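You operate a simulated robot arm through the tools that you are given. There is no shell and no other tool. Be economical: measure what you need, move in short steps, check, and stop when the job is done.

You are at the controls of a simulated two-armed robot. One attempt, no reset.

Task
Weigh A and B into the red-rimmed cup as the mix chart says.
Fine: cup on the pan, tare, beaker a, tare again, then beaker b, each within 4 g; both beakers back. Set down upright: red-rimmed cup, beaker a, beaker b.

Only the result counts: the job must be done as asked and must still hold three seconds after the hand-in. Knocking over, shifting, dropping, spilling or breaking anything else fails it.

Robot
Two 7-joint arms with fingered hands on one trunk that stands fixed in place. Base frame: the origin is at the foot of the trunk, x ahead of it, y to its left, z up; the work surface is at about z = 0.88. Lengths are in m, angles in degrees, forces in N, time in s.
The left shoulder is at [0.03, 0.12, 1.163], the right one opposite. With the tool pointing down near the work surface each hand reaches from about 0.22 to 0.68 m from the base axis, measured 20 degrees to its own side. Payload 4 kg a hand.
The TCP of each hand is the grasp point between the finger pads, 0.019 m short of the fingertips. In the tool frame z runs along the fingers and y along their closing line. Largest opening 0.12 m; the body of the gripper starts 0.053 m behind the TCP. The gripper is a hand of 3 fingers: y runs from the thumb to the fingers, the wrist lies at [0, 0, -0.219] in the tool frame, and closing takes about 1.5 s.
Orientation is that of the tool frame in the base frame, as [roll, pitch, yaw] about the fixed x, y, z axes, in that order (R = Rz(yaw) Ry(pitch) Rx(roll)). With the fingers straight down and closing along the base's y, the tool's x points along the base's -x, its y along +y and its z along -z.

Tools
- The arms move only by the tool drive_tool. It takes "left_rows", "right_rows" or both (then of equal length, played together; a hand with none holds still); each is a list of rows, each an object of numbers (a shift or turn left out is 0, a gripper value left out holds the last): "dx", "dy", "dz": the shift along the tool's x, y, z in m; "ax", "ay", "az": the turn, a rotation vector about the tool's x, y, z in degrees. In form: [{"dx": .., "dy": .., "dz": .., "ax": .., "ay": .., "az": ..}, ...]. A call has 1 to 20 rows; each row is the pose to reach, as a shift and turn from the pose commanded when the call began, along the tool's axes at that moment. "left_jaw" and "right_jaw" are, for a hand that has rows, the closure, from 0 (fully open) to 1 (shut), set as the call begins (left out, the last holds). Each row takes 0.2 s and may step no farther than 0.05 m and 8.6 degrees from the row before; otherwise, or with a gripper value out of range, the whole call is refused. Where a pose cannot be reached the arm comes as near as it can. A force on the tool above 40 N (or 10 N above the force at the start of the call, whichever is more), or a blocked arm, ends the call early, and 0.2 s more pass. Each finger travels about 0.072 m/s and halts on what it meets, pressing with about 25 N; the grip force reading is that of the motor and also rises with nothing between the fingers. The clock runs only during rows and for 0.2 s after the last one: add rows that repeat a pose to give the fingers time. The reply holds the time, the measured pose of the TCP, the force on the tool along the base axes, the opening and the grip force, in the units named above and with some noise, with the torque about the TCP (base axes, N m) and any sound that the robot's microphone picked up, and new pictures: "pictures" is both (left out), scene, wrist or none (wrist: the cameras of the hands that moved).
- Cameras (640 x 400 px; columns grow to the right, rows downward): "scene" is now at [0.0601, 0.0006, 1.7148]; the picture's right is [0.00, -1.00, 0.00], its down [-0.73, -0.00, -0.68] and it looks along [0.68, 0.00, -0.73] (base axes); focal length 335 px, centre (320, 200). "left" rides on the left gripper at [-0.066, -0.004, -0.079] in its tool frame; the picture's right is [0.05, -1.00, 0.00], its down [0.76, 0.04, -0.64] and it looks along [0.64, 0.03, 0.77] (tool axes); focal length 251 px, centre (320, 200). "right" rides on the right gripper at [0.066, -0.004, -0.079] in its tool frame; the picture's right is [0.05, 1.00, 0.00], its down [-0.76, 0.04, -0.64] and it looks along [-0.64, 0.04, 0.77] (tool axes); focal length 251 px, centre (320, 200). There is no depth. A picture from a camera that has moved, and an enlarged one, comes with that camera's place and axes in the base frame and with its lens.
- slide_trunk(by): slides the trunk up (or, below 0, down) by that many m; the arms and the scene camera ride with it, the base frame stays. It gives what a move gives, with no picture.
- curl_fingers(finger1, finger2, thumb_bend, hand): sets how far each is bent, from 0 (flat) to 1 (curled in); at 0.3 the hand is open as for a grip, at 0.7 the pads meet at the TCP. One left out holds its place. A second passes; each finger stops where it meets its share of the squeeze, and holds until it gets a number again. A gripper value or a shape takes the hand back. It gives what a move gives, with no picture; readings hold the bend of each and the force on the fingers (four entries, about 0 where the hand has none), thumb and palm.
- preshape(shape, hand): the hand has 3 fingers and takes this shape, open, in about a second: jaw (thumb against the fingers, like two jaws); tri (thumb and two fingers); tip (a fingertip pinch); poke (one finger out to press); point (the index stretched); flat (the hand flat); cup (the hand cupped); fist (a fist). The gripper value then closes the fingers along that shape, each until it touches; the sizes above hold for jaw. It gives what a move gives, with no picture.
- pan_tilt(pan, tilt): turns the head with the scene camera to pan (to the left, within 120 degrees either way) and tilt (down, from -29 to 69), counted from straight ahead of the robot. It gives what a move gives, and a new picture of the scene camera.
- enlarge(camera, box): a new picture of the part [left, top, right, bottom] of that camera's present view, enlarged. The clock stands still meanwhile.
- finish_job(): hands the job in; it is judged then, once.

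Go step by step. Nothing tells you positions but the pictures and the camera data: compare them with the known pose of the tool, close in by small moves and look again before you grip or let go. The budget is 120 turns and 200 pictures, counting those below and the enlarged ones. Unless the task says otherwise, let go and move clear before handing in, and close with one line.

The tools are called after "Request:" as name(argument=value, ...) on one line, values as JSON. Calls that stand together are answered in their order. drive_tool: Moves the arms, as the interface text tells. Its arguments: {"type":"object","properties":{"left_rows":{"type":"array"},"left_jaw":{"type":"number"},"right_rows":{"type":"array"},"right_jaw":{"type":"number"},"pictures":{"type":"string","enum":["both","scene","wrist","none"]}},"required":[]} The other tools are called the same way: slide_trunk (by) slides the trunk up or down; preshape (shape, hand) gives the hand a shape; curl_fingers (finger1, finger2, thumb_bend, hand) moves the fingers one by one; pan_tilt (pan, tilt) turns the head that bears the scene camera; enlarge (camera, box) takes an enlarged picture of a part of a camera's view; finish_job () hands the job in.

At the start:

```text
time_s: 0.0
left_position: [0.5123, 0.3276, 1.3095]
left_ee_rot: [180.0, 0.0, 180.0]
left_contact_force: [0.7, 0.1, 0.0]
left_wrist_torque: [0.02, -0.02, 0.02]
left_finger_gap: 0.1199
left_grip_force: 0.1
left_shape: jaw
left_bend: [0.3, 0.3, 0.3]
left_finger forces: [0.0, 0.0, 0.1, 0.1, 0.0, 0.0]
right_position: [0.4272, -0.1343, 1.3468]
right_ee_rot: [-180.0, 0.0, -180.0]
right_contact_force: [-0.3, -0.3, -0.1]
right_wrist_torque: [0.0, 0.0, 0.04]
right_finger_gap: 0.1201
right_grip_force: 0.0
right_shape: jaw
right_bend: [0.3, 0.3, 0.3]
right_finger forces: [0.0, 0.0, 0.0, 0.1, 0.0, 0.0]
trunk travel left (down, up): [-0.375, 0.165]
head pan, tilt: [0.1, 46.8]
```

scene: 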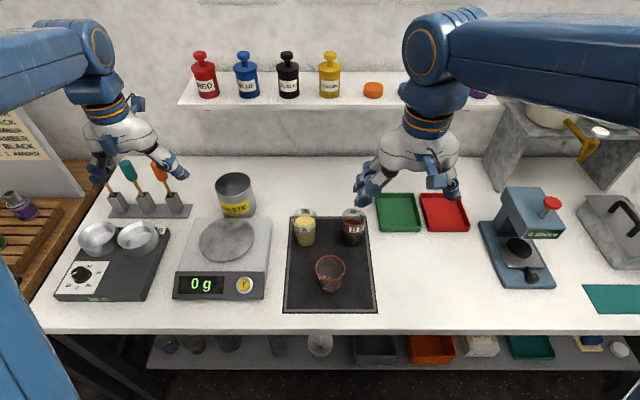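
right: 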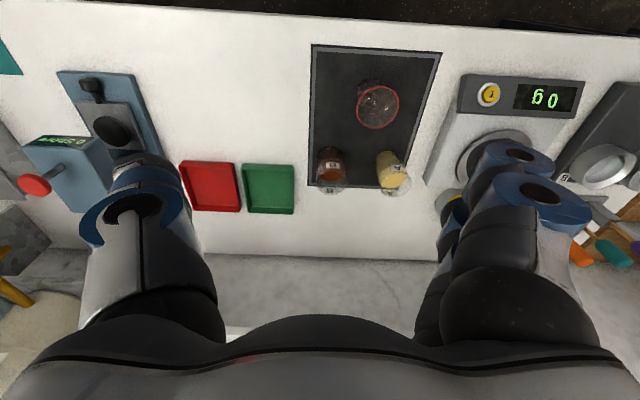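
left: 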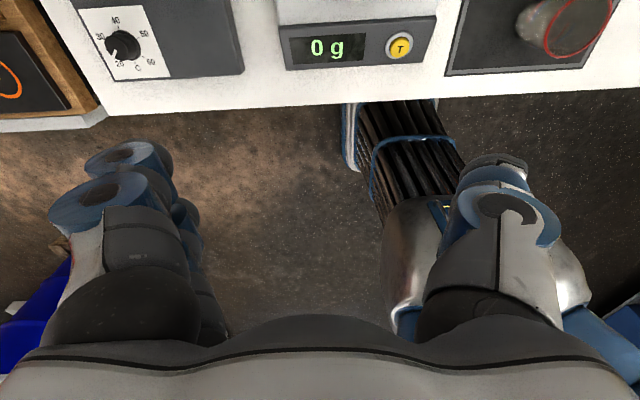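

I see the scale on the left, a dark tray with beakers A (yellow) and B (dark) and the red-rimmed cup, and a chart at far left. First I look for the mix chart.

Request:
pan_tilt(pan=50, tilt=35)

Request:
enlarge(camera="scene", box=[160, 100, 480, 300])

```text
time_s: 1.2
left_position: [0.5118, 0.327, 1.3091]
left_ee_rot: [180.0, -0.1, -180.0]
left_contact_force: [-0.2, -0.7, -0.2]
left_wrist_torque: [0.0, 0.04, 0.01]
left_finger_gap: 0.12
left_grip_force: 0.1
left_shape: jaw
left_bend: [0.3, 0.3, 0.3]
left_finger forces: [0.0, 0.0, 0.0, 0.0, 0.1, 0.0]
right_position: [0.4266, -0.1333, 1.3476]
right_ee_rot: [-179.9, 0.0, 180.0]
right_contact_force: [0.3, 1.3, -0.2]
right_wrist_torque: [0.0, -0.01, -0.02]
right_finger_gap: 0.1199
right_grip_force: 0.1
right_shape: jaw
right_bend: [0.3, 0.3, 0.3]
right_finger forces: [0.0, 0.0, 0.0, 0.0, 0.0, 0.0]
trunk travel left (down, up): [-0.375, 0.165]
head pan, tilt: [50.0, 35.0]
camera scene: at [0.037, 0.0678, 1.7321], right [0.77, -0.64, 0.0], down [-0.37, -0.44, -0.82], along [0.53, 0.63, -0.57], focal length 335 px, centre (320, 200)
```

scene: 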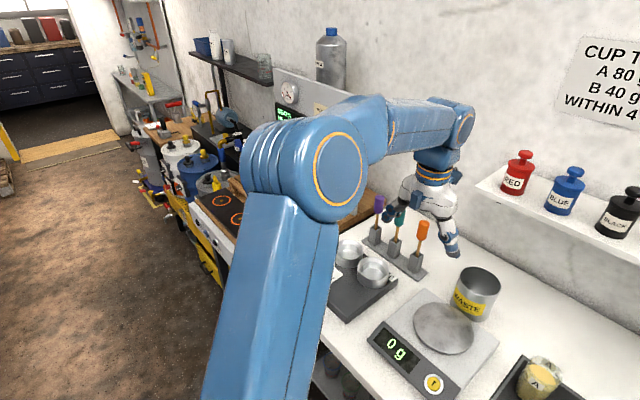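

```text
2.00 times, centred on (320, 200) of scene
camera zoom: at [0.037, 0.0678, 1.7321], right [0.77, -0.64, 0.0], down [-0.37, -0.44, -0.82], along [0.53, 0.63, -0.57], focal length 670 px, centre (320, 200)
```

zoom: 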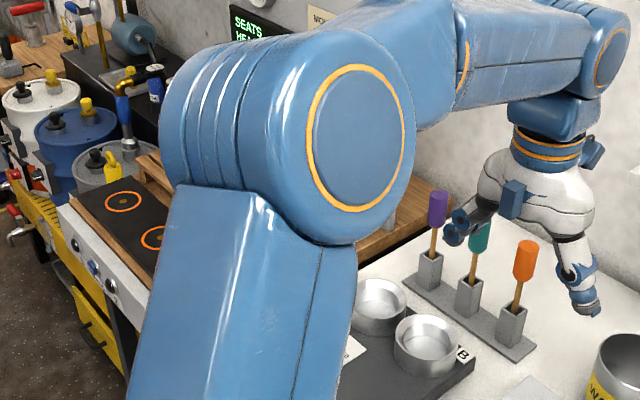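

The mix chart is on the wall straight ahead. I look there.

Request:
pan_tilt(pan=15, tilt=25)

```text
time_s: 2.2
left_position: [0.5124, 0.3264, 1.3092]
left_ee_rot: [-179.9, 0.1, 180.0]
left_contact_force: [0.5, 0.7, -0.2]
left_wrist_torque: [0.0, 0.02, 0.03]
left_finger_gap: 0.1198
left_grip_force: 0.1
left_shape: jaw
left_bend: [0.3, 0.3, 0.3]
left_finger forces: [0.0, 0.0, 0.0, 0.0, 0.0, 0.0]
right_position: [0.4266, -0.1351, 1.3463]
right_ee_rot: [-180.0, 0.0, -179.9]
right_contact_force: [0.5, 0.1, 0.9]
right_wrist_torque: [0.02, 0.0, 0.03]
right_finger_gap: 0.1203
right_grip_force: 0.0
right_shape: jaw
right_bend: [0.3, 0.3, 0.3]
right_finger forces: [0.1, 0.1, 0.0, 0.0, 0.1, 0.0]
trunk travel left (down, up): [-0.375, 0.165]
head pan, tilt: [15.0, 25.0]
camera scene: at [0.0692, 0.0244, 1.7478], right [0.26, -0.97, 0.0], down [-0.41, -0.11, -0.91], along [0.88, 0.24, -0.42], focal length 335 px, centre (320, 200)
```

scene: 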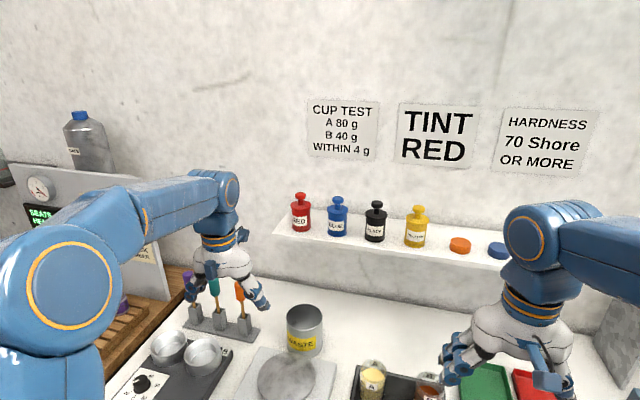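

The chart says A 80 g, B 40 g. Now I look closely at the tray and scale.

Request:
pan_tilt(pan=8, tilt=50)

Request:
enlarge(camera="scene", box=[180, 140, 500, 340])

```text
time_s: 3.1
left_position: [0.512, 0.3271, 1.3096]
left_ee_rot: [-179.9, 0.0, -180.0]
left_contact_force: [0.6, 0.0, 0.3]
left_wrist_torque: [-0.03, 0.01, -0.01]
left_finger_gap: 0.1201
left_grip_force: 0.1
left_shape: jaw
left_bend: [0.3, 0.3, 0.3]
left_finger forces: [0.0, 0.0, 0.0, 0.1, 0.0, 0.1]
right_position: [0.4269, -0.1334, 1.3477]
right_ee_rot: [-180.0, 0.0, -180.0]
right_contact_force: [-1.1, -0.2, 0.4]
right_wrist_torque: [0.01, -0.01, 0.02]
right_finger_gap: 0.1202
right_grip_force: 0.1
right_shape: jaw
right_bend: [0.3, 0.3, 0.3]
right_finger forces: [0.1, 0.0, 0.1, 0.1, 0.0, 0.1]
trunk travel left (down, up): [-0.375, 0.165]
head pan, tilt: [8.0, 50.0]
camera scene: at [0.0565, 0.0112, 1.7104], right [0.14, -0.99, 0.0], down [-0.76, -0.11, -0.64], along [0.64, 0.09, -0.77], focal length 335 px, centre (320, 200)
```

scene: 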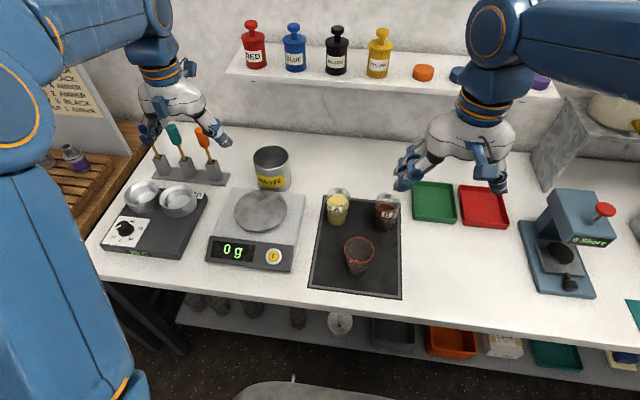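

```text
2.00 times, centred on (340, 240) of scene
camera zoom: at [0.0565, 0.0112, 1.7104], right [0.14, -0.99, 0.0], down [-0.76, -0.11, -0.64], along [0.64, 0.09, -0.77], focal length 670 px, centre (280, 120)
```

zoom: 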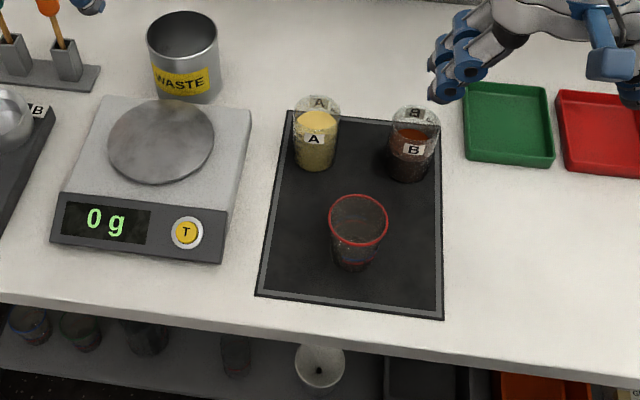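

Estimated places: cup (0.505, −0.024), A (0.674, 0.045), B (0.668, −0.097), scale pan (0.64, 0.27), tare button (0.50, 0.20). I tilt the left hand forward in the air, and move the right arm out of the way.

Request:
drive_tool(left_rows=[{"ay": -8.3}, {"ay": -16.6}, {"ay": -25}, {"ay": -33.3}, {"ay": -41.6}, {"ay": -50}, {"ay": -58.3}, {"ay": -66.6}, {"ay": -75}], right_rows=[{"dy": -0.025}, {"dy": -0.05}, {"dy": -0.075}, {"dy": -0.1}, {"dy": -0.125}, {"dy": -0.15}, {"dy": -0.175}, {"dy": -0.2}, {"dy": -0.22}], pictures="scene")

```text
time_s: 5.1
left_position: [0.5114, 0.3295, 1.3087]
left_ee_rot: [-179.5, 75.0, -179.4]
left_contact_force: [-0.1, 0.3, 1.0]
left_wrist_torque: [-0.02, -0.06, -0.01]
left_finger_gap: 0.1199
left_grip_force: 0.0
left_shape: jaw
left_bend: [0.3, 0.3, 0.3]
left_finger forces: [0.0, 0.0, 0.1, 0.0, 0.1, 0.0]
left hand out of reach, approached as far as the arm can: row 7
right_position: [0.4268, -0.3526, 1.3476]
right_ee_rot: [-179.9, 0.0, 180.0]
right_contact_force: [-0.2, 0.2, -0.2]
right_wrist_torque: [-0.02, -0.02, -0.01]
right_finger_gap: 0.1198
right_grip_force: 0.1
right_shape: jaw
right_bend: [0.3, 0.3, 0.3]
right_finger forces: [0.1, 0.0, 0.1, 0.1, 0.0, 0.0]
trunk travel left (down, up): [-0.375, 0.165]
head pan, tilt: [8.0, 50.0]
camera scene: at [0.0553, 0.0139, 1.7104], right [0.14, -0.99, 0.0], down [-0.76, -0.11, -0.64], along [0.64, 0.09, -0.77], focal length 335 px, centre (320, 200)
```

scene: 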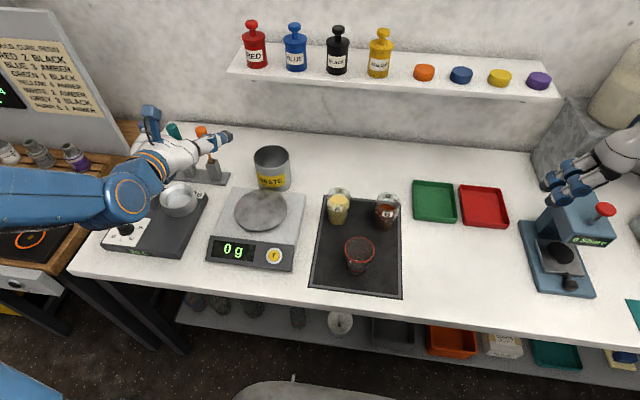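

The pose works and the display stays visible. Now I move to above the red-rimmed cup.

Request:
drive_tool(left_rows=[{"dx": 0.01, "dy": -0.045, "dz": 0.004}, {"dx": 0.03, "dy": -0.085, "dz": 0.008}, {"dx": 0.055, "dy": -0.125, "dz": 0.012}, {"dx": 0.08, "dy": -0.165, "dz": 0.018}, {"dx": 0.105, "dy": -0.205, "dz": 0.023}, {"dx": 0.13, "dy": -0.245, "dz": 0.028}, {"dx": 0.155, "dy": -0.285, "dz": 0.034}, {"dx": 0.18, "dy": -0.32, "dz": 0.038}, {"dx": 0.2046, "dy": -0.3535, "dz": 0.043}, {"dx": 0.2046, "dy": -0.3535, "dz": 0.043}])

```text
time_s: 7.3
left_position: [0.4997, -0.0262, 1.0999]
left_ee_rot: [-180.0, 75.0, -179.9]
left_contact_force: [-0.2, -0.8, 0.4]
left_wrist_torque: [-0.02, 0.0, -0.04]
left_finger_gap: 0.12
left_grip_force: 0.0
left_shape: jaw
left_bend: [0.3, 0.3, 0.3]
left_finger forces: [0.1, 0.0, 0.0, 0.0, 0.0, 0.0]
right_position: [0.4276, -0.3542, 1.3458]
right_ee_rot: [-180.0, -0.1, -180.0]
right_contact_force: [0.3, -0.5, -0.6]
right_wrist_torque: [-0.01, -0.06, -0.01]
right_finger_gap: 0.1198
right_grip_force: 0.1
right_shape: jaw
right_bend: [0.3, 0.3, 0.3]
right_finger forces: [0.0, 0.0, 0.0, 0.0, 0.1, 0.0]
trunk travel left (down, up): [-0.375, 0.165]
head pan, tilt: [8.0, 50.0]
camera scene: at [0.0562, 0.0121, 1.7104], right [0.14, -0.99, 0.0], down [-0.76, -0.11, -0.64], along [0.64, 0.09, -0.77], focal length 335 px, centre (320, 200)
camera left: at [0.4422, -0.0297, 1.1842], right [-0.01, -1.0, -0.05], down [-0.82, 0.04, -0.57], along [0.57, 0.04, -0.82], focal length 251 px, centre (320, 200)
```

scene: 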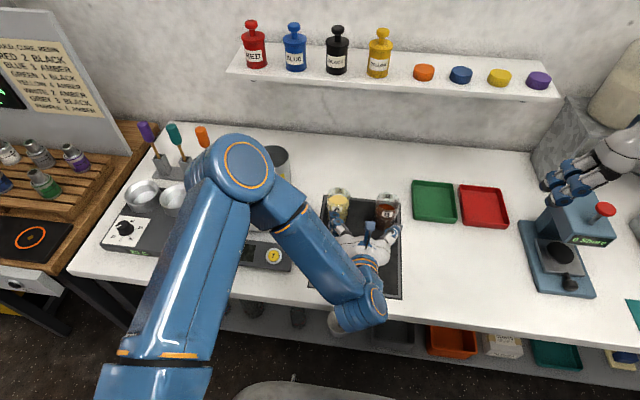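
left: 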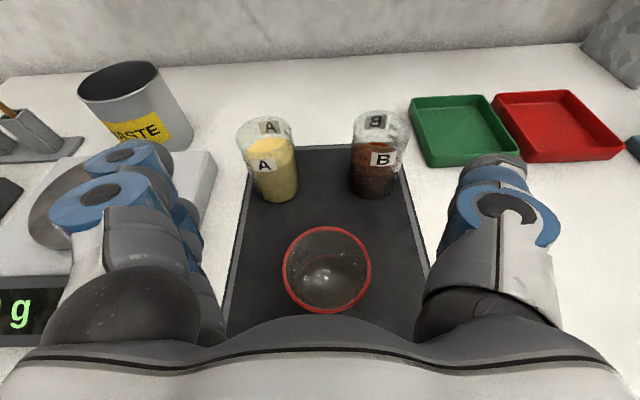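

The cup is centred under the hand (about x 0.507, y −0.025). I descend straight to grip height.

Request:
drive_tool(left_rows=[{"dx": 0.04, "dz": 0.0107}, {"dx": 0.08, "dz": 0.0214}, {"dx": 0.115, "dz": 0.0308}, {"dx": 0.14, "dz": 0.0375}, {"dx": 0.1497, "dz": 0.04}, {"dx": 0.1497, "dz": 0.04}])

```text
time_s: 8.7
left_position: [0.5008, -0.0264, 0.9454]
left_ee_rot: [-180.0, 75.0, 180.0]
left_contact_force: [-1.1, 0.2, -0.2]
left_wrist_torque: [0.0, 0.01, -0.01]
left_finger_gap: 0.12
left_grip_force: 0.0
left_shape: jaw
left_bend: [0.3, 0.3, 0.3]
left_finger forces: [0.1, 0.0, 0.0, 0.0, 0.1, 0.1]
right_position: [0.4271, -0.3551, 1.3465]
right_ee_rot: [-180.0, 0.0, -180.0]
right_contact_force: [-0.2, 0.5, -0.3]
right_wrist_torque: [0.02, 0.03, 0.0]
right_finger_gap: 0.12
right_grip_force: 0.1
right_shape: jaw
right_bend: [0.3, 0.3, 0.3]
right_finger forces: [0.0, 0.1, 0.0, 0.1, 0.1, 0.1]
trunk travel left (down, up): [-0.375, 0.165]
head pan, tilt: [8.0, 50.0]
camera scene: at [0.0566, 0.0111, 1.7104], right [0.14, -0.99, 0.0], down [-0.76, -0.11, -0.64], along [0.64, 0.09, -0.77], focal length 335 px, centre (320, 200)
camera left: at [0.4425, -0.03, 1.0299], right [-0.01, -1.0, -0.05], down [-0.82, 0.04, -0.57], along [0.57, 0.03, -0.82], focal length 251 px, centre (320, 200)
```

scene: 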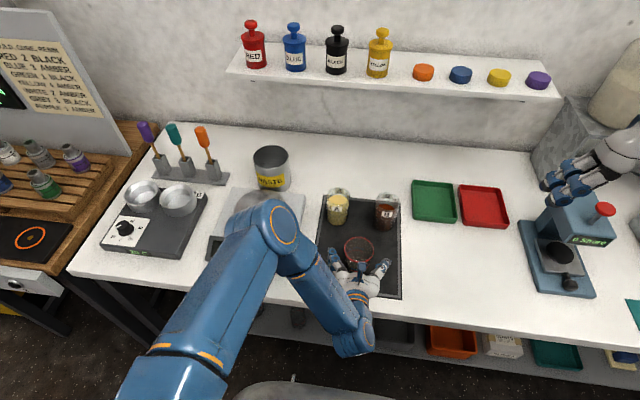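
left: 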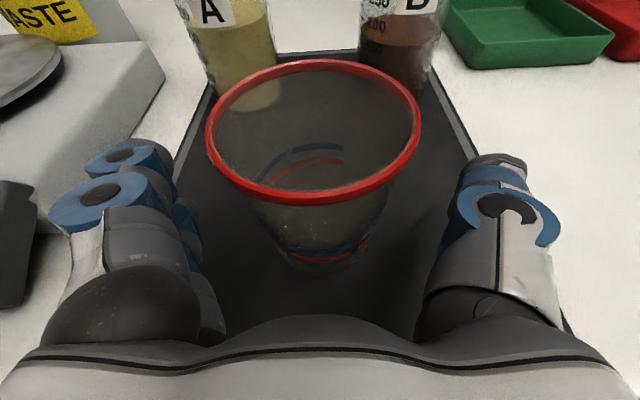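

The cup is a bit farther on and shorter than I figured (x ≈ 0.517, rim ≈ 0.968). I nudge forward and close.

Request:
drive_tool(left_rows=[{"dx": 0.0017, "dz": 0.0129}, {"dx": 0.0017, "dz": 0.0129}], pictures="none")

Request:
drive_tool(left_rows=[{}, {}, {}, {}, {}, {}, {}, {}], left_jaw=1, pictures="wrist")

```text
time_s: 9.3
left_position: [0.5123, -0.0268, 0.9407]
left_ee_rot: [180.0, 75.0, 179.9]
left_contact_force: [-0.9, -0.2, -0.3]
left_wrist_torque: [-0.02, 0.01, 0.0]
left_finger_gap: 0.1202
left_grip_force: 0.0
left_shape: jaw
left_bend: [0.3, 0.3, 0.3]
left_finger forces: [0.1, 0.1, 0.1, 0.0, 0.0, 0.0]
right_position: [0.4264, -0.3537, 1.3462]
right_ee_rot: [180.0, 0.0, -180.0]
right_contact_force: [-0.3, -0.7, 0.5]
right_wrist_torque: [0.0, 0.02, 0.0]
right_finger_gap: 0.1199
right_grip_force: 0.1
right_shape: jaw
right_bend: [0.3, 0.3, 0.3]
right_finger forces: [0.0, 0.0, 0.0, 0.0, 0.0, 0.0]
trunk travel left (down, up): [-0.375, 0.165]
head pan, tilt: [8.0, 50.0]
```

```text
time_s: 11.1
left_position: [0.5122, -0.0252, 0.9406]
left_ee_rot: [180.0, 75.0, -179.9]
left_contact_force: [0.5, 0.0, 0.4]
left_wrist_torque: [0.0, 0.03, 0.0]
left_finger_gap: 0.0633
left_grip_force: 24.8
left_shape: jaw
left_bend: [0.33, 0.33, 0.95]
left_finger forces: [11.2, 11.2, 0.0, 0.0, 22.6, 0.1]
right_position: [0.427, -0.3544, 1.3459]
right_ee_rot: [-179.9, 0.0, 180.0]
right_contact_force: [-0.8, 0.7, -0.3]
right_wrist_torque: [0.0, 0.01, 0.03]
right_finger_gap: 0.1199
right_grip_force: 0.0
right_shape: jaw
right_bend: [0.3, 0.3, 0.3]
right_finger forces: [0.0, 0.0, 0.1, 0.1, 0.1, 0.0]
trunk travel left (down, up): [-0.375, 0.165]
head pan, tilt: [8.0, 50.0]
camera left: at [0.4544, -0.0299, 1.0251], right [-0.01, -1.0, -0.05], down [-0.82, 0.04, -0.57], along [0.57, 0.04, -0.82], focal length 251 px, centre (320, 200)
```

left: 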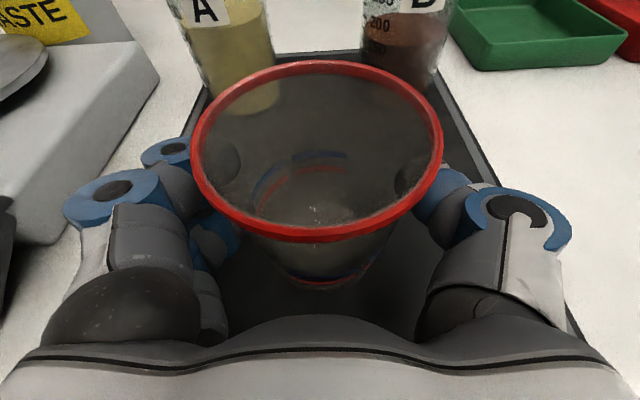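

Gripped. I lift and carry the cup toward the scale pan.

Request:
drive_tool(left_rows=[{"dx": -0.03, "dz": -0.008}, {"dx": -0.07, "dz": -0.0188}, {"dx": -0.11, "dz": -0.0295}, {"dx": -0.1352, "dz": -0.0363}, {"dx": -0.1352, "dy": 0.04, "dz": -0.0363}, {"dx": -0.1352, "dy": 0.08, "dz": -0.0363}, {"dx": -0.1352, "dy": 0.12, "dz": -0.0363}, {"dx": -0.1352, "dy": 0.16, "dz": -0.0363}, {"dx": -0.1352, "dy": 0.2, "dz": -0.0363}, {"dx": -0.1352, "dy": 0.24, "dz": -0.0363}, {"dx": -0.1352, "dy": 0.28, "dz": -0.0363}, {"dx": -0.1352, "dy": 0.297, "dz": -0.0363}, {"dx": -0.1352, "dy": 0.297, "dz": -0.0363}])

```text
time_s: 13.9
left_position: [0.5118, 0.2697, 1.0802]
left_ee_rot: [179.9, 75.0, 179.9]
left_contact_force: [-0.4, 0.2, -0.2]
left_wrist_torque: [0.0, -0.03, 0.01]
left_finger_gap: 0.0631
left_grip_force: 24.9
left_shape: jaw
left_bend: [0.33, 0.33, 0.95]
left_finger forces: [11.1, 10.8, 0.1, 0.1, 22.5, 0.0]
right_position: [0.4271, -0.3536, 1.346]
right_ee_rot: [179.9, 0.0, -180.0]
right_contact_force: [-0.3, -0.2, 0.1]
right_wrist_torque: [-0.04, 0.0, -0.02]
right_finger_gap: 0.1198
right_grip_force: 0.0
right_shape: jaw
right_bend: [0.3, 0.3, 0.3]
right_finger forces: [0.1, 0.1, 0.0, 0.0, 0.0, 0.0]
trunk travel left (down, up): [-0.375, 0.165]
head pan, tilt: [8.0, 50.0]
camera scene: at [0.0566, 0.011, 1.7103], right [0.14, -0.99, 0.0], down [-0.76, -0.11, -0.64], along [0.64, 0.09, -0.77], focal length 335 px, centre (320, 200)
camera left: at [0.4536, 0.2669, 1.165], right [-0.01, -1.0, -0.05], down [-0.82, 0.04, -0.57], along [0.57, 0.04, -0.82], focal length 251 px, centre (320, 200)
```

scene: 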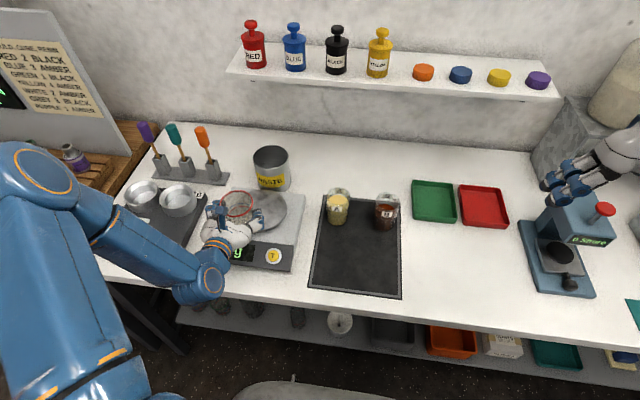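
left: 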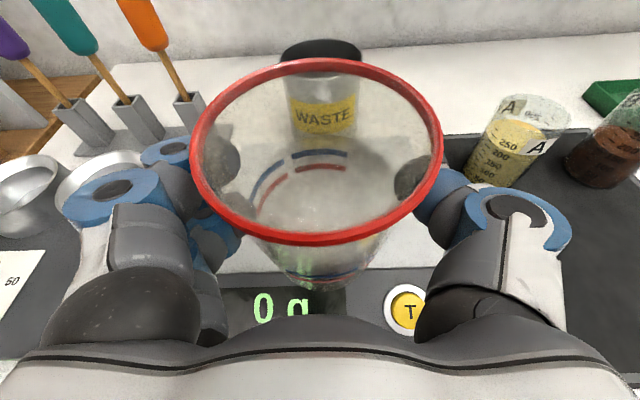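

The cup is lined up in y with the pan. I move forward over the pan and look.

Request:
drive_tool(left_rows=[{"dx": -0.0108, "dz": 0.0403}, {"dx": -0.0216, "dz": 0.0805}, {"dx": -0.0324, "dz": 0.1208}, {"dx": -0.0324, "dz": 0.1208}, {"dx": -0.0324, "dz": 0.1208}])

Request:
enlarge(camera="scene", box=[180, 140, 340, 280])

```text
time_s: 15.1
left_position: [0.6382, 0.2714, 1.0808]
left_ee_rot: [-180.0, 74.9, 180.0]
left_contact_force: [-0.1, 0.8, 0.1]
left_wrist_torque: [0.02, -0.03, -0.02]
left_finger_gap: 0.0631
left_grip_force: 25.0
left_shape: jaw
left_bend: [0.33, 0.33, 0.95]
left_finger forces: [11.2, 10.8, 0.1, 0.0, 22.6, 0.0]
right_position: [0.4262, -0.3554, 1.3459]
right_ee_rot: [-179.9, 0.0, 180.0]
right_contact_force: [-0.2, -0.9, -0.2]
right_wrist_torque: [0.0, 0.04, -0.01]
right_finger_gap: 0.1198
right_grip_force: 0.0
right_shape: jaw
right_bend: [0.3, 0.3, 0.3]
right_finger forces: [0.0, 0.0, 0.0, 0.0, 0.0, 0.0]
trunk travel left (down, up): [-0.375, 0.165]
head pan, tilt: [8.0, 50.0]
camera scene: at [0.0567, 0.0111, 1.7103], right [0.14, -0.99, 0.0], down [-0.76, -0.11, -0.64], along [0.64, 0.09, -0.77], focal length 335 px, centre (320, 200)
camera left: at [0.5795, 0.2675, 1.1651], right [-0.01, -1.0, -0.05], down [-0.82, 0.04, -0.57], along [0.57, 0.03, -0.82], focal length 251 px, centre (320, 200)
```

scene: 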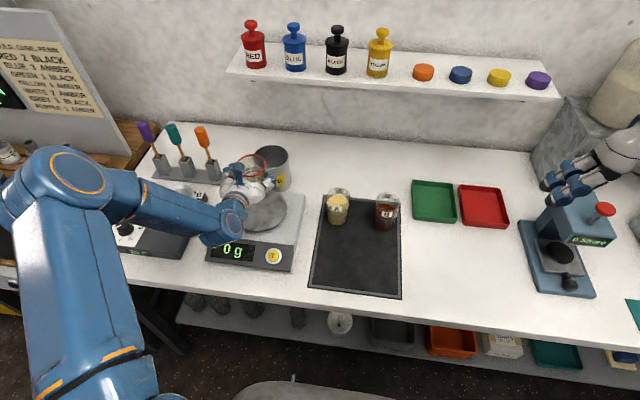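
left: 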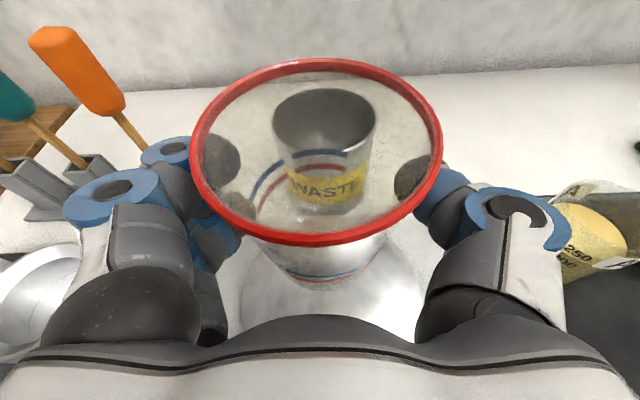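

```text
2.86 times, centred on (260, 210) of scene
camera zoom: at [0.0567, 0.0111, 1.7103], right [0.14, -0.99, 0.0], down [-0.76, -0.11, -0.64], along [0.64, 0.09, -0.77], focal length 957 px, centre (491, 171)
```

zoom: 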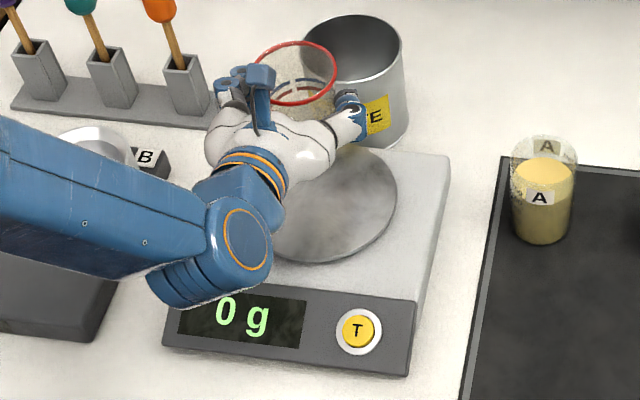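

The cup is over the pan. I lower in small steps, watching the display for contact.

Request:
drive_tool(left_rows=[{"dx": 0.025, "dz": 0.0067}, {"dx": 0.05, "dz": 0.0134}, {"dx": 0.07, "dz": 0.0188}, {"dx": 0.07, "dz": 0.0188}], pictures="none")

Request:
enlarge(camera="scene", box=[180, 140, 340, 280])

```text
time_s: 16.1
left_position: [0.6369, 0.27, 1.0093]
left_ee_rot: [179.9, 75.0, -179.9]
left_contact_force: [0.2, -1.0, -0.6]
left_wrist_torque: [0.0, -0.04, 0.01]
left_finger_gap: 0.0628
left_grip_force: 25.3
left_shape: jaw
left_bend: [0.33, 0.33, 0.95]
left_finger forces: [11.2, 10.7, 0.0, 0.1, 22.5, 0.1]
right_position: [0.4272, -0.3541, 1.3459]
right_ee_rot: [-179.9, 0.0, -180.0]
right_contact_force: [0.3, 0.6, -0.1]
right_wrist_torque: [0.02, 0.02, 0.0]
right_finger_gap: 0.1199
right_grip_force: 0.0
right_shape: jaw
right_bend: [0.3, 0.3, 0.3]
right_finger forces: [0.0, 0.0, 0.0, 0.0, 0.1, 0.0]
trunk travel left (down, up): [-0.375, 0.165]
head pan, tilt: [8.0, 50.0]
```

```text
2.86 times, centred on (260, 210) of scene
camera zoom: at [0.0564, 0.011, 1.7104], right [0.14, -0.99, 0.0], down [-0.76, -0.11, -0.64], along [0.64, 0.09, -0.77], focal length 957 px, centre (491, 171)
```

zoom: 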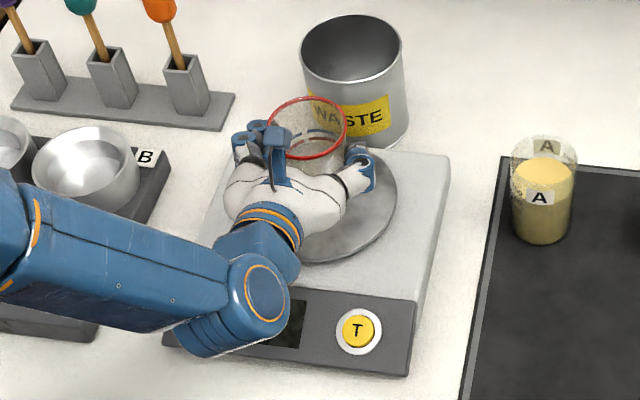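

The cup base projects onto the pan's centre. I continue lowering finely.

Request:
drive_tool(left_rows=[{"dx": 0.003, "dz": 0.0008}, {"dx": 0.006, "dz": 0.0016}, {"dx": 0.009, "dz": 0.0024}, {"dx": 0.012, "dz": 0.0032}, {"dx": 0.015, "dz": 0.004}, {"dx": 0.015, "dz": 0.004}], pictures="none")

Request:
enlarge(camera="left", box=[200, 160, 440, 310])

```text
time_s: 17.5
left_position: [0.6386, 0.2684, 0.9951]
left_ee_rot: [179.8, 75.2, 179.8]
left_contact_force: [3.5, -0.7, 13.6]
left_wrist_torque: [-0.24, 0.0, 0.05]
left_finger_gap: 0.0631
left_grip_force: 25.3
left_shape: jaw
left_bend: [0.33, 0.33, 0.95]
left_finger forces: [11.8, 12.1, 0.0, 0.0, 22.7, 0.0]
right_position: [0.4268, -0.3543, 1.3474]
right_ee_rot: [180.0, 0.0, -180.0]
right_contact_force: [-0.2, -0.6, -0.2]
right_wrist_torque: [0.02, -0.02, 0.03]
right_finger_gap: 0.1198
right_grip_force: 0.1
right_shape: jaw
right_bend: [0.3, 0.3, 0.3]
right_finger forces: [0.1, 0.0, 0.0, 0.0, 0.0, 0.0]
trunk travel left (down, up): [-0.375, 0.165]
head pan, tilt: [8.0, 50.0]
```

```text
2.67 times, centred on (320, 235) of left
camera zoom: at [0.5794, 0.2661, 1.0797], right [-0.01, -1.0, -0.05], down [-0.82, 0.04, -0.58], along [0.58, 0.04, -0.82], focal length 670 px, centre (320, 107)
```

zoom: 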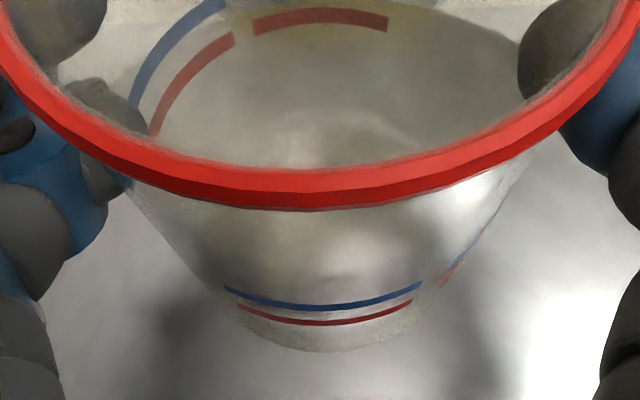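

Contact at TCP z ≈ 0.996. I ease the pressure and open the hand.

Request:
drive_tool(left_rows=[{"dx": -0.002, "dz": -0.0005}, {"dx": -0.003, "dz": -0.0008}, {"dx": -0.003, "dz": -0.0008}], pictures="none")

Request:
drive_tool(left_rows=[{}, {}, {}, {}, {}, {}, {}], left_jaw=0)

```text
time_s: 18.3
left_position: [0.6381, 0.2692, 0.9955]
left_ee_rot: [179.8, 75.1, -180.0]
left_contact_force: [1.9, -0.7, 9.0]
left_wrist_torque: [-0.16, -0.06, 0.03]
left_finger_gap: 0.063
left_grip_force: 25.0
left_shape: jaw
left_bend: [0.33, 0.33, 0.95]
left_finger forces: [11.7, 11.7, 0.0, 0.0, 23.5, 0.0]
right_position: [0.4276, -0.3546, 1.3457]
right_ee_rot: [179.9, 0.0, 180.0]
right_contact_force: [0.0, -0.4, 0.5]
right_wrist_torque: [-0.01, 0.04, 0.0]
right_finger_gap: 0.1199
right_grip_force: 0.0
right_shape: jaw
right_bend: [0.3, 0.3, 0.3]
right_finger forces: [0.0, 0.0, 0.0, 0.0, 0.0, 0.0]
trunk travel left (down, up): [-0.375, 0.165]
head pan, tilt: [8.0, 50.0]
```

```text
time_s: 19.9
left_position: [0.6383, 0.2705, 0.9959]
left_ee_rot: [-179.9, 75.0, 180.0]
left_contact_force: [0.8, -0.2, 0.4]
left_wrist_torque: [-0.02, 0.0, -0.01]
left_finger_gap: 0.12
left_grip_force: 0.0
left_shape: jaw
left_bend: [0.3, 0.3, 0.3]
left_finger forces: [0.0, 0.0, 0.0, 0.0, 0.0, 0.0]
right_position: [0.4269, -0.3543, 1.3463]
right_ee_rot: [-180.0, 0.0, 180.0]
right_contact_force: [-0.8, 0.8, -0.5]
right_wrist_torque: [-0.01, -0.02, 0.03]
right_finger_gap: 0.1199
right_grip_force: 0.0
right_shape: jaw
right_bend: [0.3, 0.3, 0.3]
right_finger forces: [0.1, 0.1, 0.0, 0.0, 0.0, 0.0]
trunk travel left (down, up): [-0.375, 0.165]
head pan, tilt: [8.0, 50.0]
camera scene: at [0.0565, 0.0111, 1.7103], right [0.14, -0.99, 0.0], down [-0.76, -0.11, -0.64], along [0.64, 0.09, -0.77], focal length 335 px, centre (320, 200)
camera left: at [0.5792, 0.2666, 1.0802], right [-0.01, -1.0, -0.05], down [-0.82, 0.04, -0.57], along [0.57, 0.04, -0.82], focal length 251 px, centre (320, 200)
```

scene: 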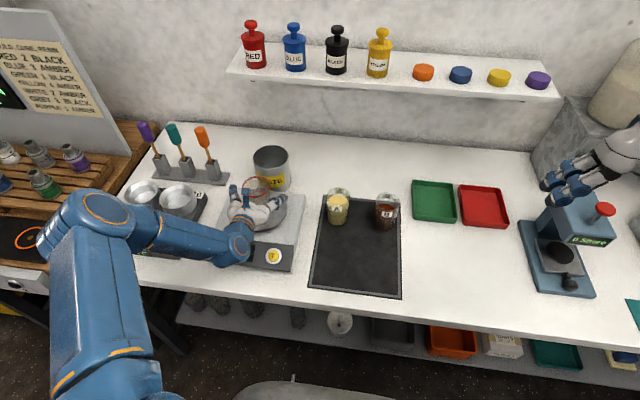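
left: 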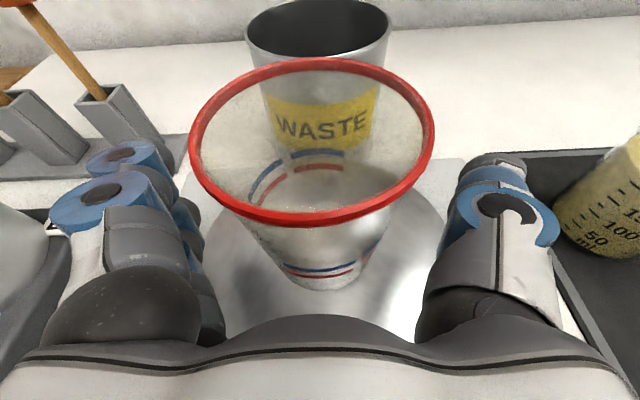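

The cup stands on the pan (≈0.642, 0.272). I withdraw, raise, turn the fingers down and close them for pressing tare.

Request:
drive_tool(left_rows=[{"dz": -0.04}, {"dz": -0.08}, {"dz": -0.12}, {"dz": -0.15}, {"dz": -0.15, "dx": -0.04, "ay": 8}, {"dz": -0.15, "dx": -0.08, "ay": 16}, {"dz": -0.15, "dx": -0.1, "ay": 24}, {"dz": -0.15, "dx": -0.1, "ay": 32}, {"dz": -0.15, "dx": -0.1, "ay": 40}, {"dz": -0.15, "dx": -0.1, "ay": 48}, {"dz": -0.15, "dx": -0.1, "ay": 56}, {"dz": -0.15, "dx": -0.1, "ay": 64}, {"dz": -0.15, "dx": -0.1, "ay": 72}, {"dz": -0.15, "dx": -0.1, "ay": 75}, {"dz": -0.15, "dx": -0.1, "ay": 75}], pictures="none")

Request:
preshape(shape="poke", hand="left")

Request:
drive_tool(left_rows=[{}])

```text
time_s: 23.1
left_position: [0.5185, 0.2696, 1.132]
left_ee_rot: [179.9, -0.2, 179.9]
left_contact_force: [-0.6, -0.5, -0.2]
left_wrist_torque: [0.01, -0.02, 0.0]
left_finger_gap: 0.1199
left_grip_force: 0.0
left_shape: jaw
left_bend: [0.3, 0.3, 0.3]
left_finger forces: [0.1, 0.0, 0.0, 0.0, 0.0, 0.0]
right_position: [0.4277, -0.354, 1.3475]
right_ee_rot: [-180.0, -0.1, -180.0]
right_contact_force: [-0.6, -0.5, -0.3]
right_wrist_torque: [0.05, -0.01, 0.0]
right_finger_gap: 0.1197
right_grip_force: 0.1
right_shape: jaw
right_bend: [0.3, 0.3, 0.3]
right_finger forces: [0.1, 0.0, 0.0, 0.1, 0.0, 0.1]
trunk travel left (down, up): [-0.375, 0.165]
head pan, tilt: [8.0, 50.0]
```

```text
time_s: 24.0
left_position: [0.5179, 0.2698, 1.1307]
left_ee_rot: [180.0, 0.1, 180.0]
left_contact_force: [-0.3, 0.5, -0.7]
left_wrist_torque: [0.01, -0.03, 0.01]
left_finger_gap: 0.0
left_grip_force: 0.0
left_shape: poke
left_bend: [0.29, 0.29, 0.33]
left_finger forces: [0.0, 0.0, 0.0, 0.0, 0.0, 0.0]
right_position: [0.4275, -0.3548, 1.3473]
right_ee_rot: [-179.9, 0.0, 180.0]
right_contact_force: [0.7, -0.4, 0.2]
right_wrist_torque: [0.0, 0.02, -0.01]
right_finger_gap: 0.12
right_grip_force: 0.0
right_shape: jaw
right_bend: [0.3, 0.3, 0.3]
right_finger forces: [0.0, 0.0, 0.1, 0.0, 0.0, 0.0]
trunk travel left (down, up): [-0.375, 0.165]
head pan, tilt: [8.0, 50.0]
```

```text
time_s: 24.4
left_position: [0.5193, 0.2696, 1.1312]
left_ee_rot: [-180.0, 0.1, 180.0]
left_contact_force: [-0.1, 0.9, 1.0]
left_wrist_torque: [0.02, -0.01, 0.01]
left_finger_gap: 0.0
left_grip_force: 0.0
left_shape: poke
left_bend: [0.29, 0.29, 0.33]
left_finger forces: [0.0, 0.0, 0.0, 0.1, 0.0, 0.0]
right_position: [0.4271, -0.3553, 1.3474]
right_ee_rot: [180.0, 0.0, 180.0]
right_contact_force: [0.0, 0.0, 0.8]
right_wrist_torque: [0.01, 0.04, 0.02]
right_finger_gap: 0.12
right_grip_force: 0.0
right_shape: jaw
right_bend: [0.3, 0.3, 0.3]
right_finger forces: [0.0, 0.1, 0.0, 0.0, 0.0, 0.1]
trunk travel left (down, up): [-0.375, 0.165]
head pan, tilt: [8.0, 50.0]
camera scene: at [0.0565, 0.0112, 1.7103], right [0.14, -0.99, 0.0], down [-0.76, -0.11, -0.64], along [0.64, 0.09, -0.77], focal length 335 px, centre (320, 200)
camera left: at [0.5855, 0.2667, 1.2099], right [-0.05, -1.0, 0.0], down [-0.76, 0.04, 0.64], along [-0.64, 0.03, -0.77], focal length 251 px, centre (320, 200)
```

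scene: 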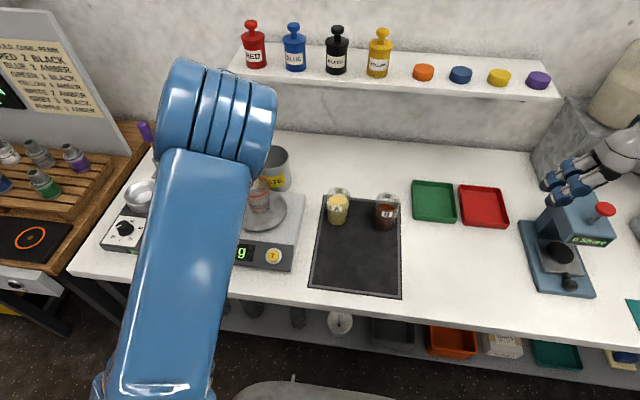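
left: 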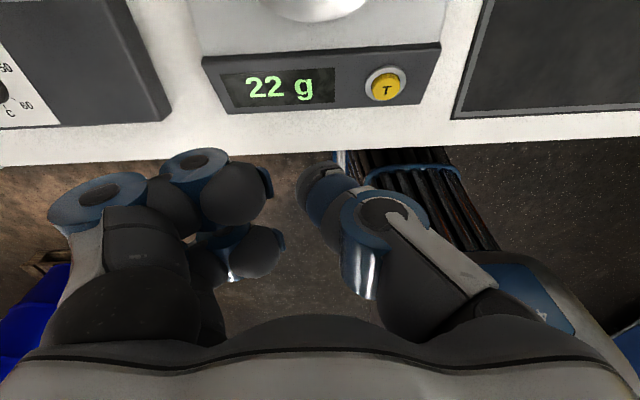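

The display reads 22 g with the cup. Poke shape's tip is unclear; I go with the closed jaw, whose tip lies at the TCP.

Request:
preshape(shape="jaw", hand="left")

Request:
drive_tool(left_rows=[{"dx": 0.009, "dy": -0.035, "dz": 0.02}, {"dx": 0.018, "dy": -0.07, "dz": 0.04}, {"dx": 0.018, "dy": -0.07, "dz": 0.08}, {"dx": 0.018, "dy": -0.07, "dz": 0.12}, {"dx": 0.018, "dy": -0.07, "dz": 0.12}, {"dx": 0.018, "dy": -0.07, "dz": 0.12}, {"dx": 0.018, "dy": -0.07, "dz": 0.12}, {"dx": 0.018, "dy": -0.07, "dz": 0.12}], left_jaw=1)

```text
time_s: 25.3
left_position: [0.5188, 0.2703, 1.1306]
left_ee_rot: [-180.0, 0.0, 180.0]
left_contact_force: [-0.5, -1.0, -0.1]
left_wrist_torque: [-0.01, 0.0, -0.02]
left_finger_gap: 0.12
left_grip_force: 0.1
left_shape: jaw
left_bend: [0.3, 0.3, 0.3]
left_finger forces: [0.0, 0.0, 0.0, 0.0, 0.1, 0.0]
right_position: [0.427, -0.355, 1.3465]
right_ee_rot: [-179.9, 0.1, -180.0]
right_contact_force: [-0.1, 0.3, 0.2]
right_wrist_torque: [0.02, -0.02, 0.02]
right_finger_gap: 0.12
right_grip_force: 0.1
right_shape: jaw
right_bend: [0.3, 0.3, 0.3]
right_finger forces: [0.0, 0.0, 0.0, 0.0, 0.0, 0.0]
trunk travel left (down, up): [-0.375, 0.165]
head pan, tilt: [8.0, 50.0]
```

```text
time_s: 27.1
left_position: [0.5007, 0.1992, 1.0098]
left_ee_rot: [180.0, 0.0, -180.0]
left_contact_force: [-0.6, -0.3, -0.4]
left_wrist_torque: [0.0, 0.0, 0.02]
left_finger_gap: 0.0002
left_grip_force: 25.3
left_shape: jaw
left_bend: [0.74, 0.74, 0.44]
left_finger forces: [0.0, 0.1, 0.0, 0.1, 0.1, 0.0]
right_position: [0.427, -0.3537, 1.3462]
right_ee_rot: [180.0, 0.0, -179.9]
right_contact_force: [0.6, 0.3, 0.5]
right_wrist_torque: [0.0, 0.01, 0.02]
right_finger_gap: 0.1199
right_grip_force: 0.1
right_shape: jaw
right_bend: [0.3, 0.3, 0.3]
right_finger forces: [0.1, 0.1, 0.1, 0.1, 0.1, 0.0]
trunk travel left (down, up): [-0.375, 0.165]
head pan, tilt: [8.0, 50.0]
camera scene: at [0.0564, 0.0112, 1.7103], right [0.14, -0.99, 0.0], down [-0.76, -0.11, -0.64], along [0.64, 0.09, -0.77], focal length 335 px, centre (320, 200)
camera left: at [0.567, 0.1961, 1.0893], right [-0.05, -1.0, 0.0], down [-0.76, 0.04, 0.64], along [-0.64, 0.03, -0.77], focal length 251 px, centre (320, 200)
```

scene: 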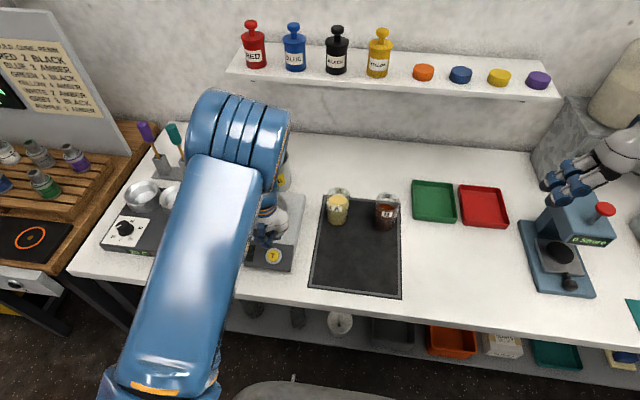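
left: 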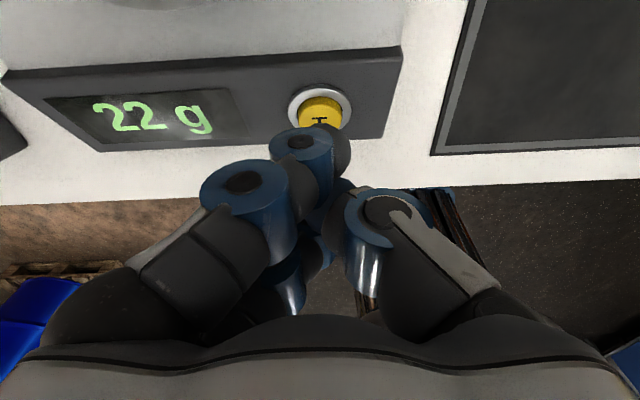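

The tip is right over the tare button. I press down gently in small steps, then lift.

Request:
drive_tool(left_rows=[{"dx": -0.002, "dz": 0.035}, {"dx": -0.002, "dz": 0.06}, {"dx": -0.002, "dz": 0.064}, {"dx": -0.002, "dz": 0.068}, {"dx": -0.002, "dz": 0.072}], pictures="wrist")

```text
time_s: 28.3
left_position: [0.5018, 0.2012, 0.9433]
left_ee_rot: [179.9, 0.3, 179.9]
left_contact_force: [-9.1, 3.1, 33.6]
left_wrist_torque: [-0.05, -0.47, 0.1]
left_finger_gap: 0.0
left_grip_force: 25.0
left_shape: jaw
left_bend: [0.76, 0.74, 0.46]
left_finger forces: [24.1, 0.0, 0.0, 0.1, 17.0, 0.0]
right_position: [0.4235, -0.3541, 1.348]
right_ee_rot: [179.9, 0.2, -180.0]
right_contact_force: [-0.6, 0.2, 0.6]
right_wrist_torque: [0.0, 0.04, 0.02]
right_finger_gap: 0.1196
right_grip_force: 0.1
right_shape: jaw
right_bend: [0.3, 0.3, 0.3]
right_finger forces: [0.0, 0.0, 0.0, 0.1, 0.0, 0.0]
trunk travel left (down, up): [-0.375, 0.165]
head pan, tilt: [8.0, 50.0]
heard: click
camera left: at [0.5672, 0.1969, 1.0217], right [-0.05, -1.0, 0.0], down [-0.77, 0.04, 0.64], along [-0.64, 0.04, -0.77], focal length 251 px, centre (320, 200)
```

left: 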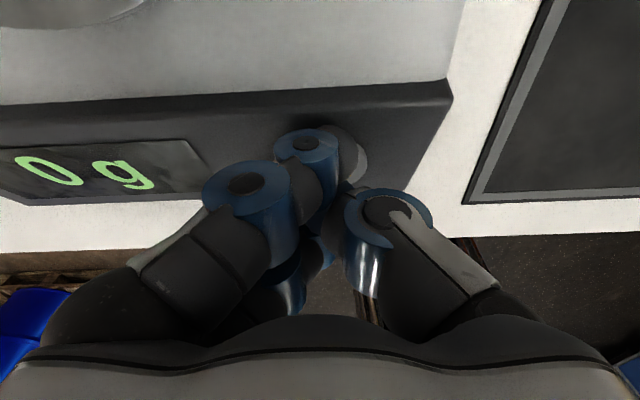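

Tare clicked and reads 0 g. I lift, open, and tilt the hand forward again.

Request:
drive_tool(left_rows=[{"dz": -0.03}, {"dz": -0.07}, {"dz": -0.11}, {"dz": -0.15}, {"dz": -0.19}, {"dz": -0.22}], pictures="none")

Request:
drive_tool(left_rows=[{"ay": -8.3, "dy": -0.015}, {"ay": -16.6, "dy": -0.03}, {"ay": -25, "dy": -0.05}, {"ay": -33.3, "dy": -0.07}, {"ay": -41.6, "dy": -0.09}, {"ay": -50, "dy": -0.11}, {"ay": -58.3, "dy": -0.13}, {"ay": -66.6, "dy": -0.145}, {"ay": -75, "dy": -0.156}, {"ay": -75, "dy": -0.156}], left_jaw=0)

```text
time_s: 29.7
left_position: [0.5017, 0.2004, 1.1585]
left_ee_rot: [179.9, 0.0, -180.0]
left_contact_force: [-0.6, -0.4, -0.2]
left_wrist_torque: [-0.02, -0.03, 0.01]
left_finger_gap: 0.0001
left_grip_force: 24.6
left_shape: jaw
left_bend: [0.75, 0.75, 0.45]
left_finger forces: [0.0, 0.0, 0.1, 0.0, 0.1, 0.0]
right_position: [0.4261, -0.3537, 1.3464]
right_ee_rot: [179.9, 0.1, -180.0]
right_contact_force: [-0.6, 0.2, -0.2]
right_wrist_torque: [-0.03, -0.01, -0.02]
right_finger_gap: 0.12
right_grip_force: 0.0
right_shape: jaw
right_bend: [0.3, 0.3, 0.3]
right_finger forces: [0.0, 0.0, 0.1, 0.1, 0.0, 0.1]
trunk travel left (down, up): [-0.375, 0.165]
head pan, tilt: [8.0, 50.0]
```

```text
time_s: 31.9
left_position: [0.502, 0.0449, 1.1594]
left_ee_rot: [-179.7, 75.1, -179.8]
left_contact_force: [0.3, -1.3, -1.0]
left_wrist_torque: [0.0, 0.05, 0.01]
left_finger_gap: 0.1202
left_grip_force: 0.2
left_shape: jaw
left_bend: [0.3, 0.3, 0.3]
left_finger forces: [0.0, 0.0, 0.1, 0.0, 0.0, 0.0]
right_position: [0.4266, -0.3542, 1.3469]
right_ee_rot: [180.0, -0.1, 179.9]
right_contact_force: [-0.5, -0.5, 0.8]
right_wrist_torque: [0.0, 0.0, 0.02]
right_finger_gap: 0.1199
right_grip_force: 0.1
right_shape: jaw
right_bend: [0.3, 0.3, 0.3]
right_finger forces: [0.0, 0.1, 0.0, 0.0, 0.1, 0.0]
trunk travel left (down, up): [-0.375, 0.165]
head pan, tilt: [8.0, 50.0]
camera scene: at [0.0559, 0.0114, 1.7104], right [0.14, -0.99, 0.0], down [-0.76, -0.11, -0.64], along [0.64, 0.09, -0.77], focal length 335 px, centre (320, 200)
camera left: at [0.4434, 0.0412, 1.2433], right [-0.01, -1.0, -0.05], down [-0.82, 0.04, -0.57], along [0.57, 0.03, -0.82], focal length 251 px, centre (320, 200)
```

scene: 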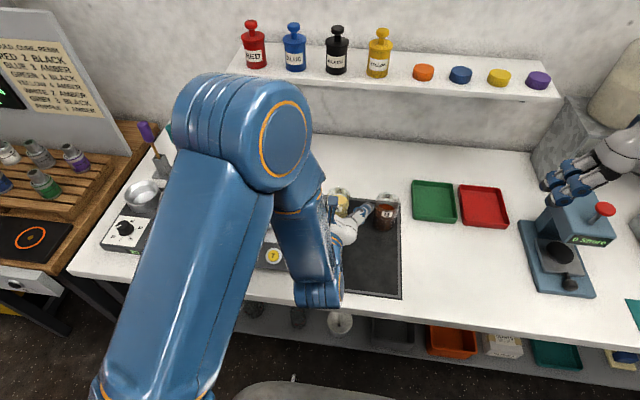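
left: 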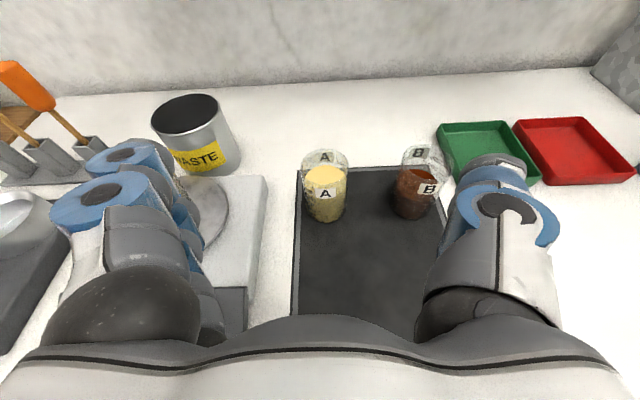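

A is straight ahead at ≈(0.679, 0.044). I narrow the jaw somewhat and move above it.

Request:
drive_tool(left_rows=[{"dx": 0.004, "dz": 0.044}, {"dx": 0.008, "dz": 0.088}, {"dx": 0.012, "dz": 0.132}, {"dx": 0.015, "dz": 0.176}, {"dx": 0.015, "dz": 0.176}, {"dx": 0.015, "dz": 0.176}], left_jaw=0.2, pictures="wrist")

```text
time_s: 33.3
left_position: [0.6696, 0.0434, 1.0975]
left_ee_rot: [179.9, 75.0, -180.0]
left_contact_force: [-0.3, 0.1, 0.9]
left_wrist_torque: [-0.02, -0.04, 0.01]
left_finger_gap: 0.0958
left_grip_force: 0.0
left_shape: jaw
left_bend: [0.25, 0.25, 0.11]
left_finger forces: [0.0, 0.1, 0.0, 0.0, 0.0, 0.0]
right_position: [0.4271, -0.3539, 1.3465]
right_ee_rot: [-180.0, 0.0, 180.0]
right_contact_force: [0.3, -0.7, 0.1]
right_wrist_torque: [0.02, 0.01, 0.01]
right_finger_gap: 0.1199
right_grip_force: 0.0
right_shape: jaw
right_bend: [0.3, 0.3, 0.3]
right_finger forces: [0.0, 0.1, 0.0, 0.1, 0.0, 0.0]
trunk travel left (down, up): [-0.375, 0.165]
head pan, tilt: [8.0, 50.0]
camera left: at [0.6112, 0.0399, 1.183], right [-0.01, -1.0, -0.05], down [-0.82, 0.04, -0.57], along [0.57, 0.04, -0.82], focal length 251 px, centre (320, 200)
```

left: 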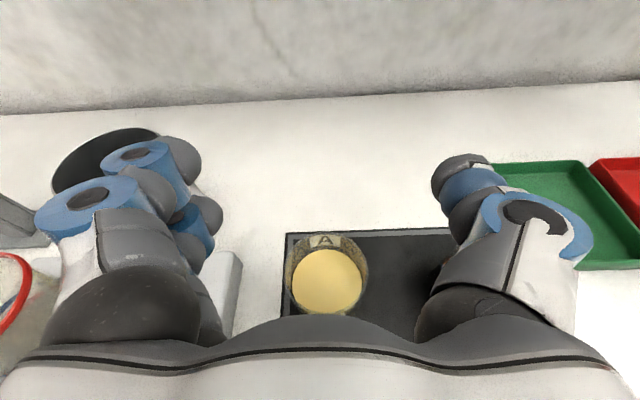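

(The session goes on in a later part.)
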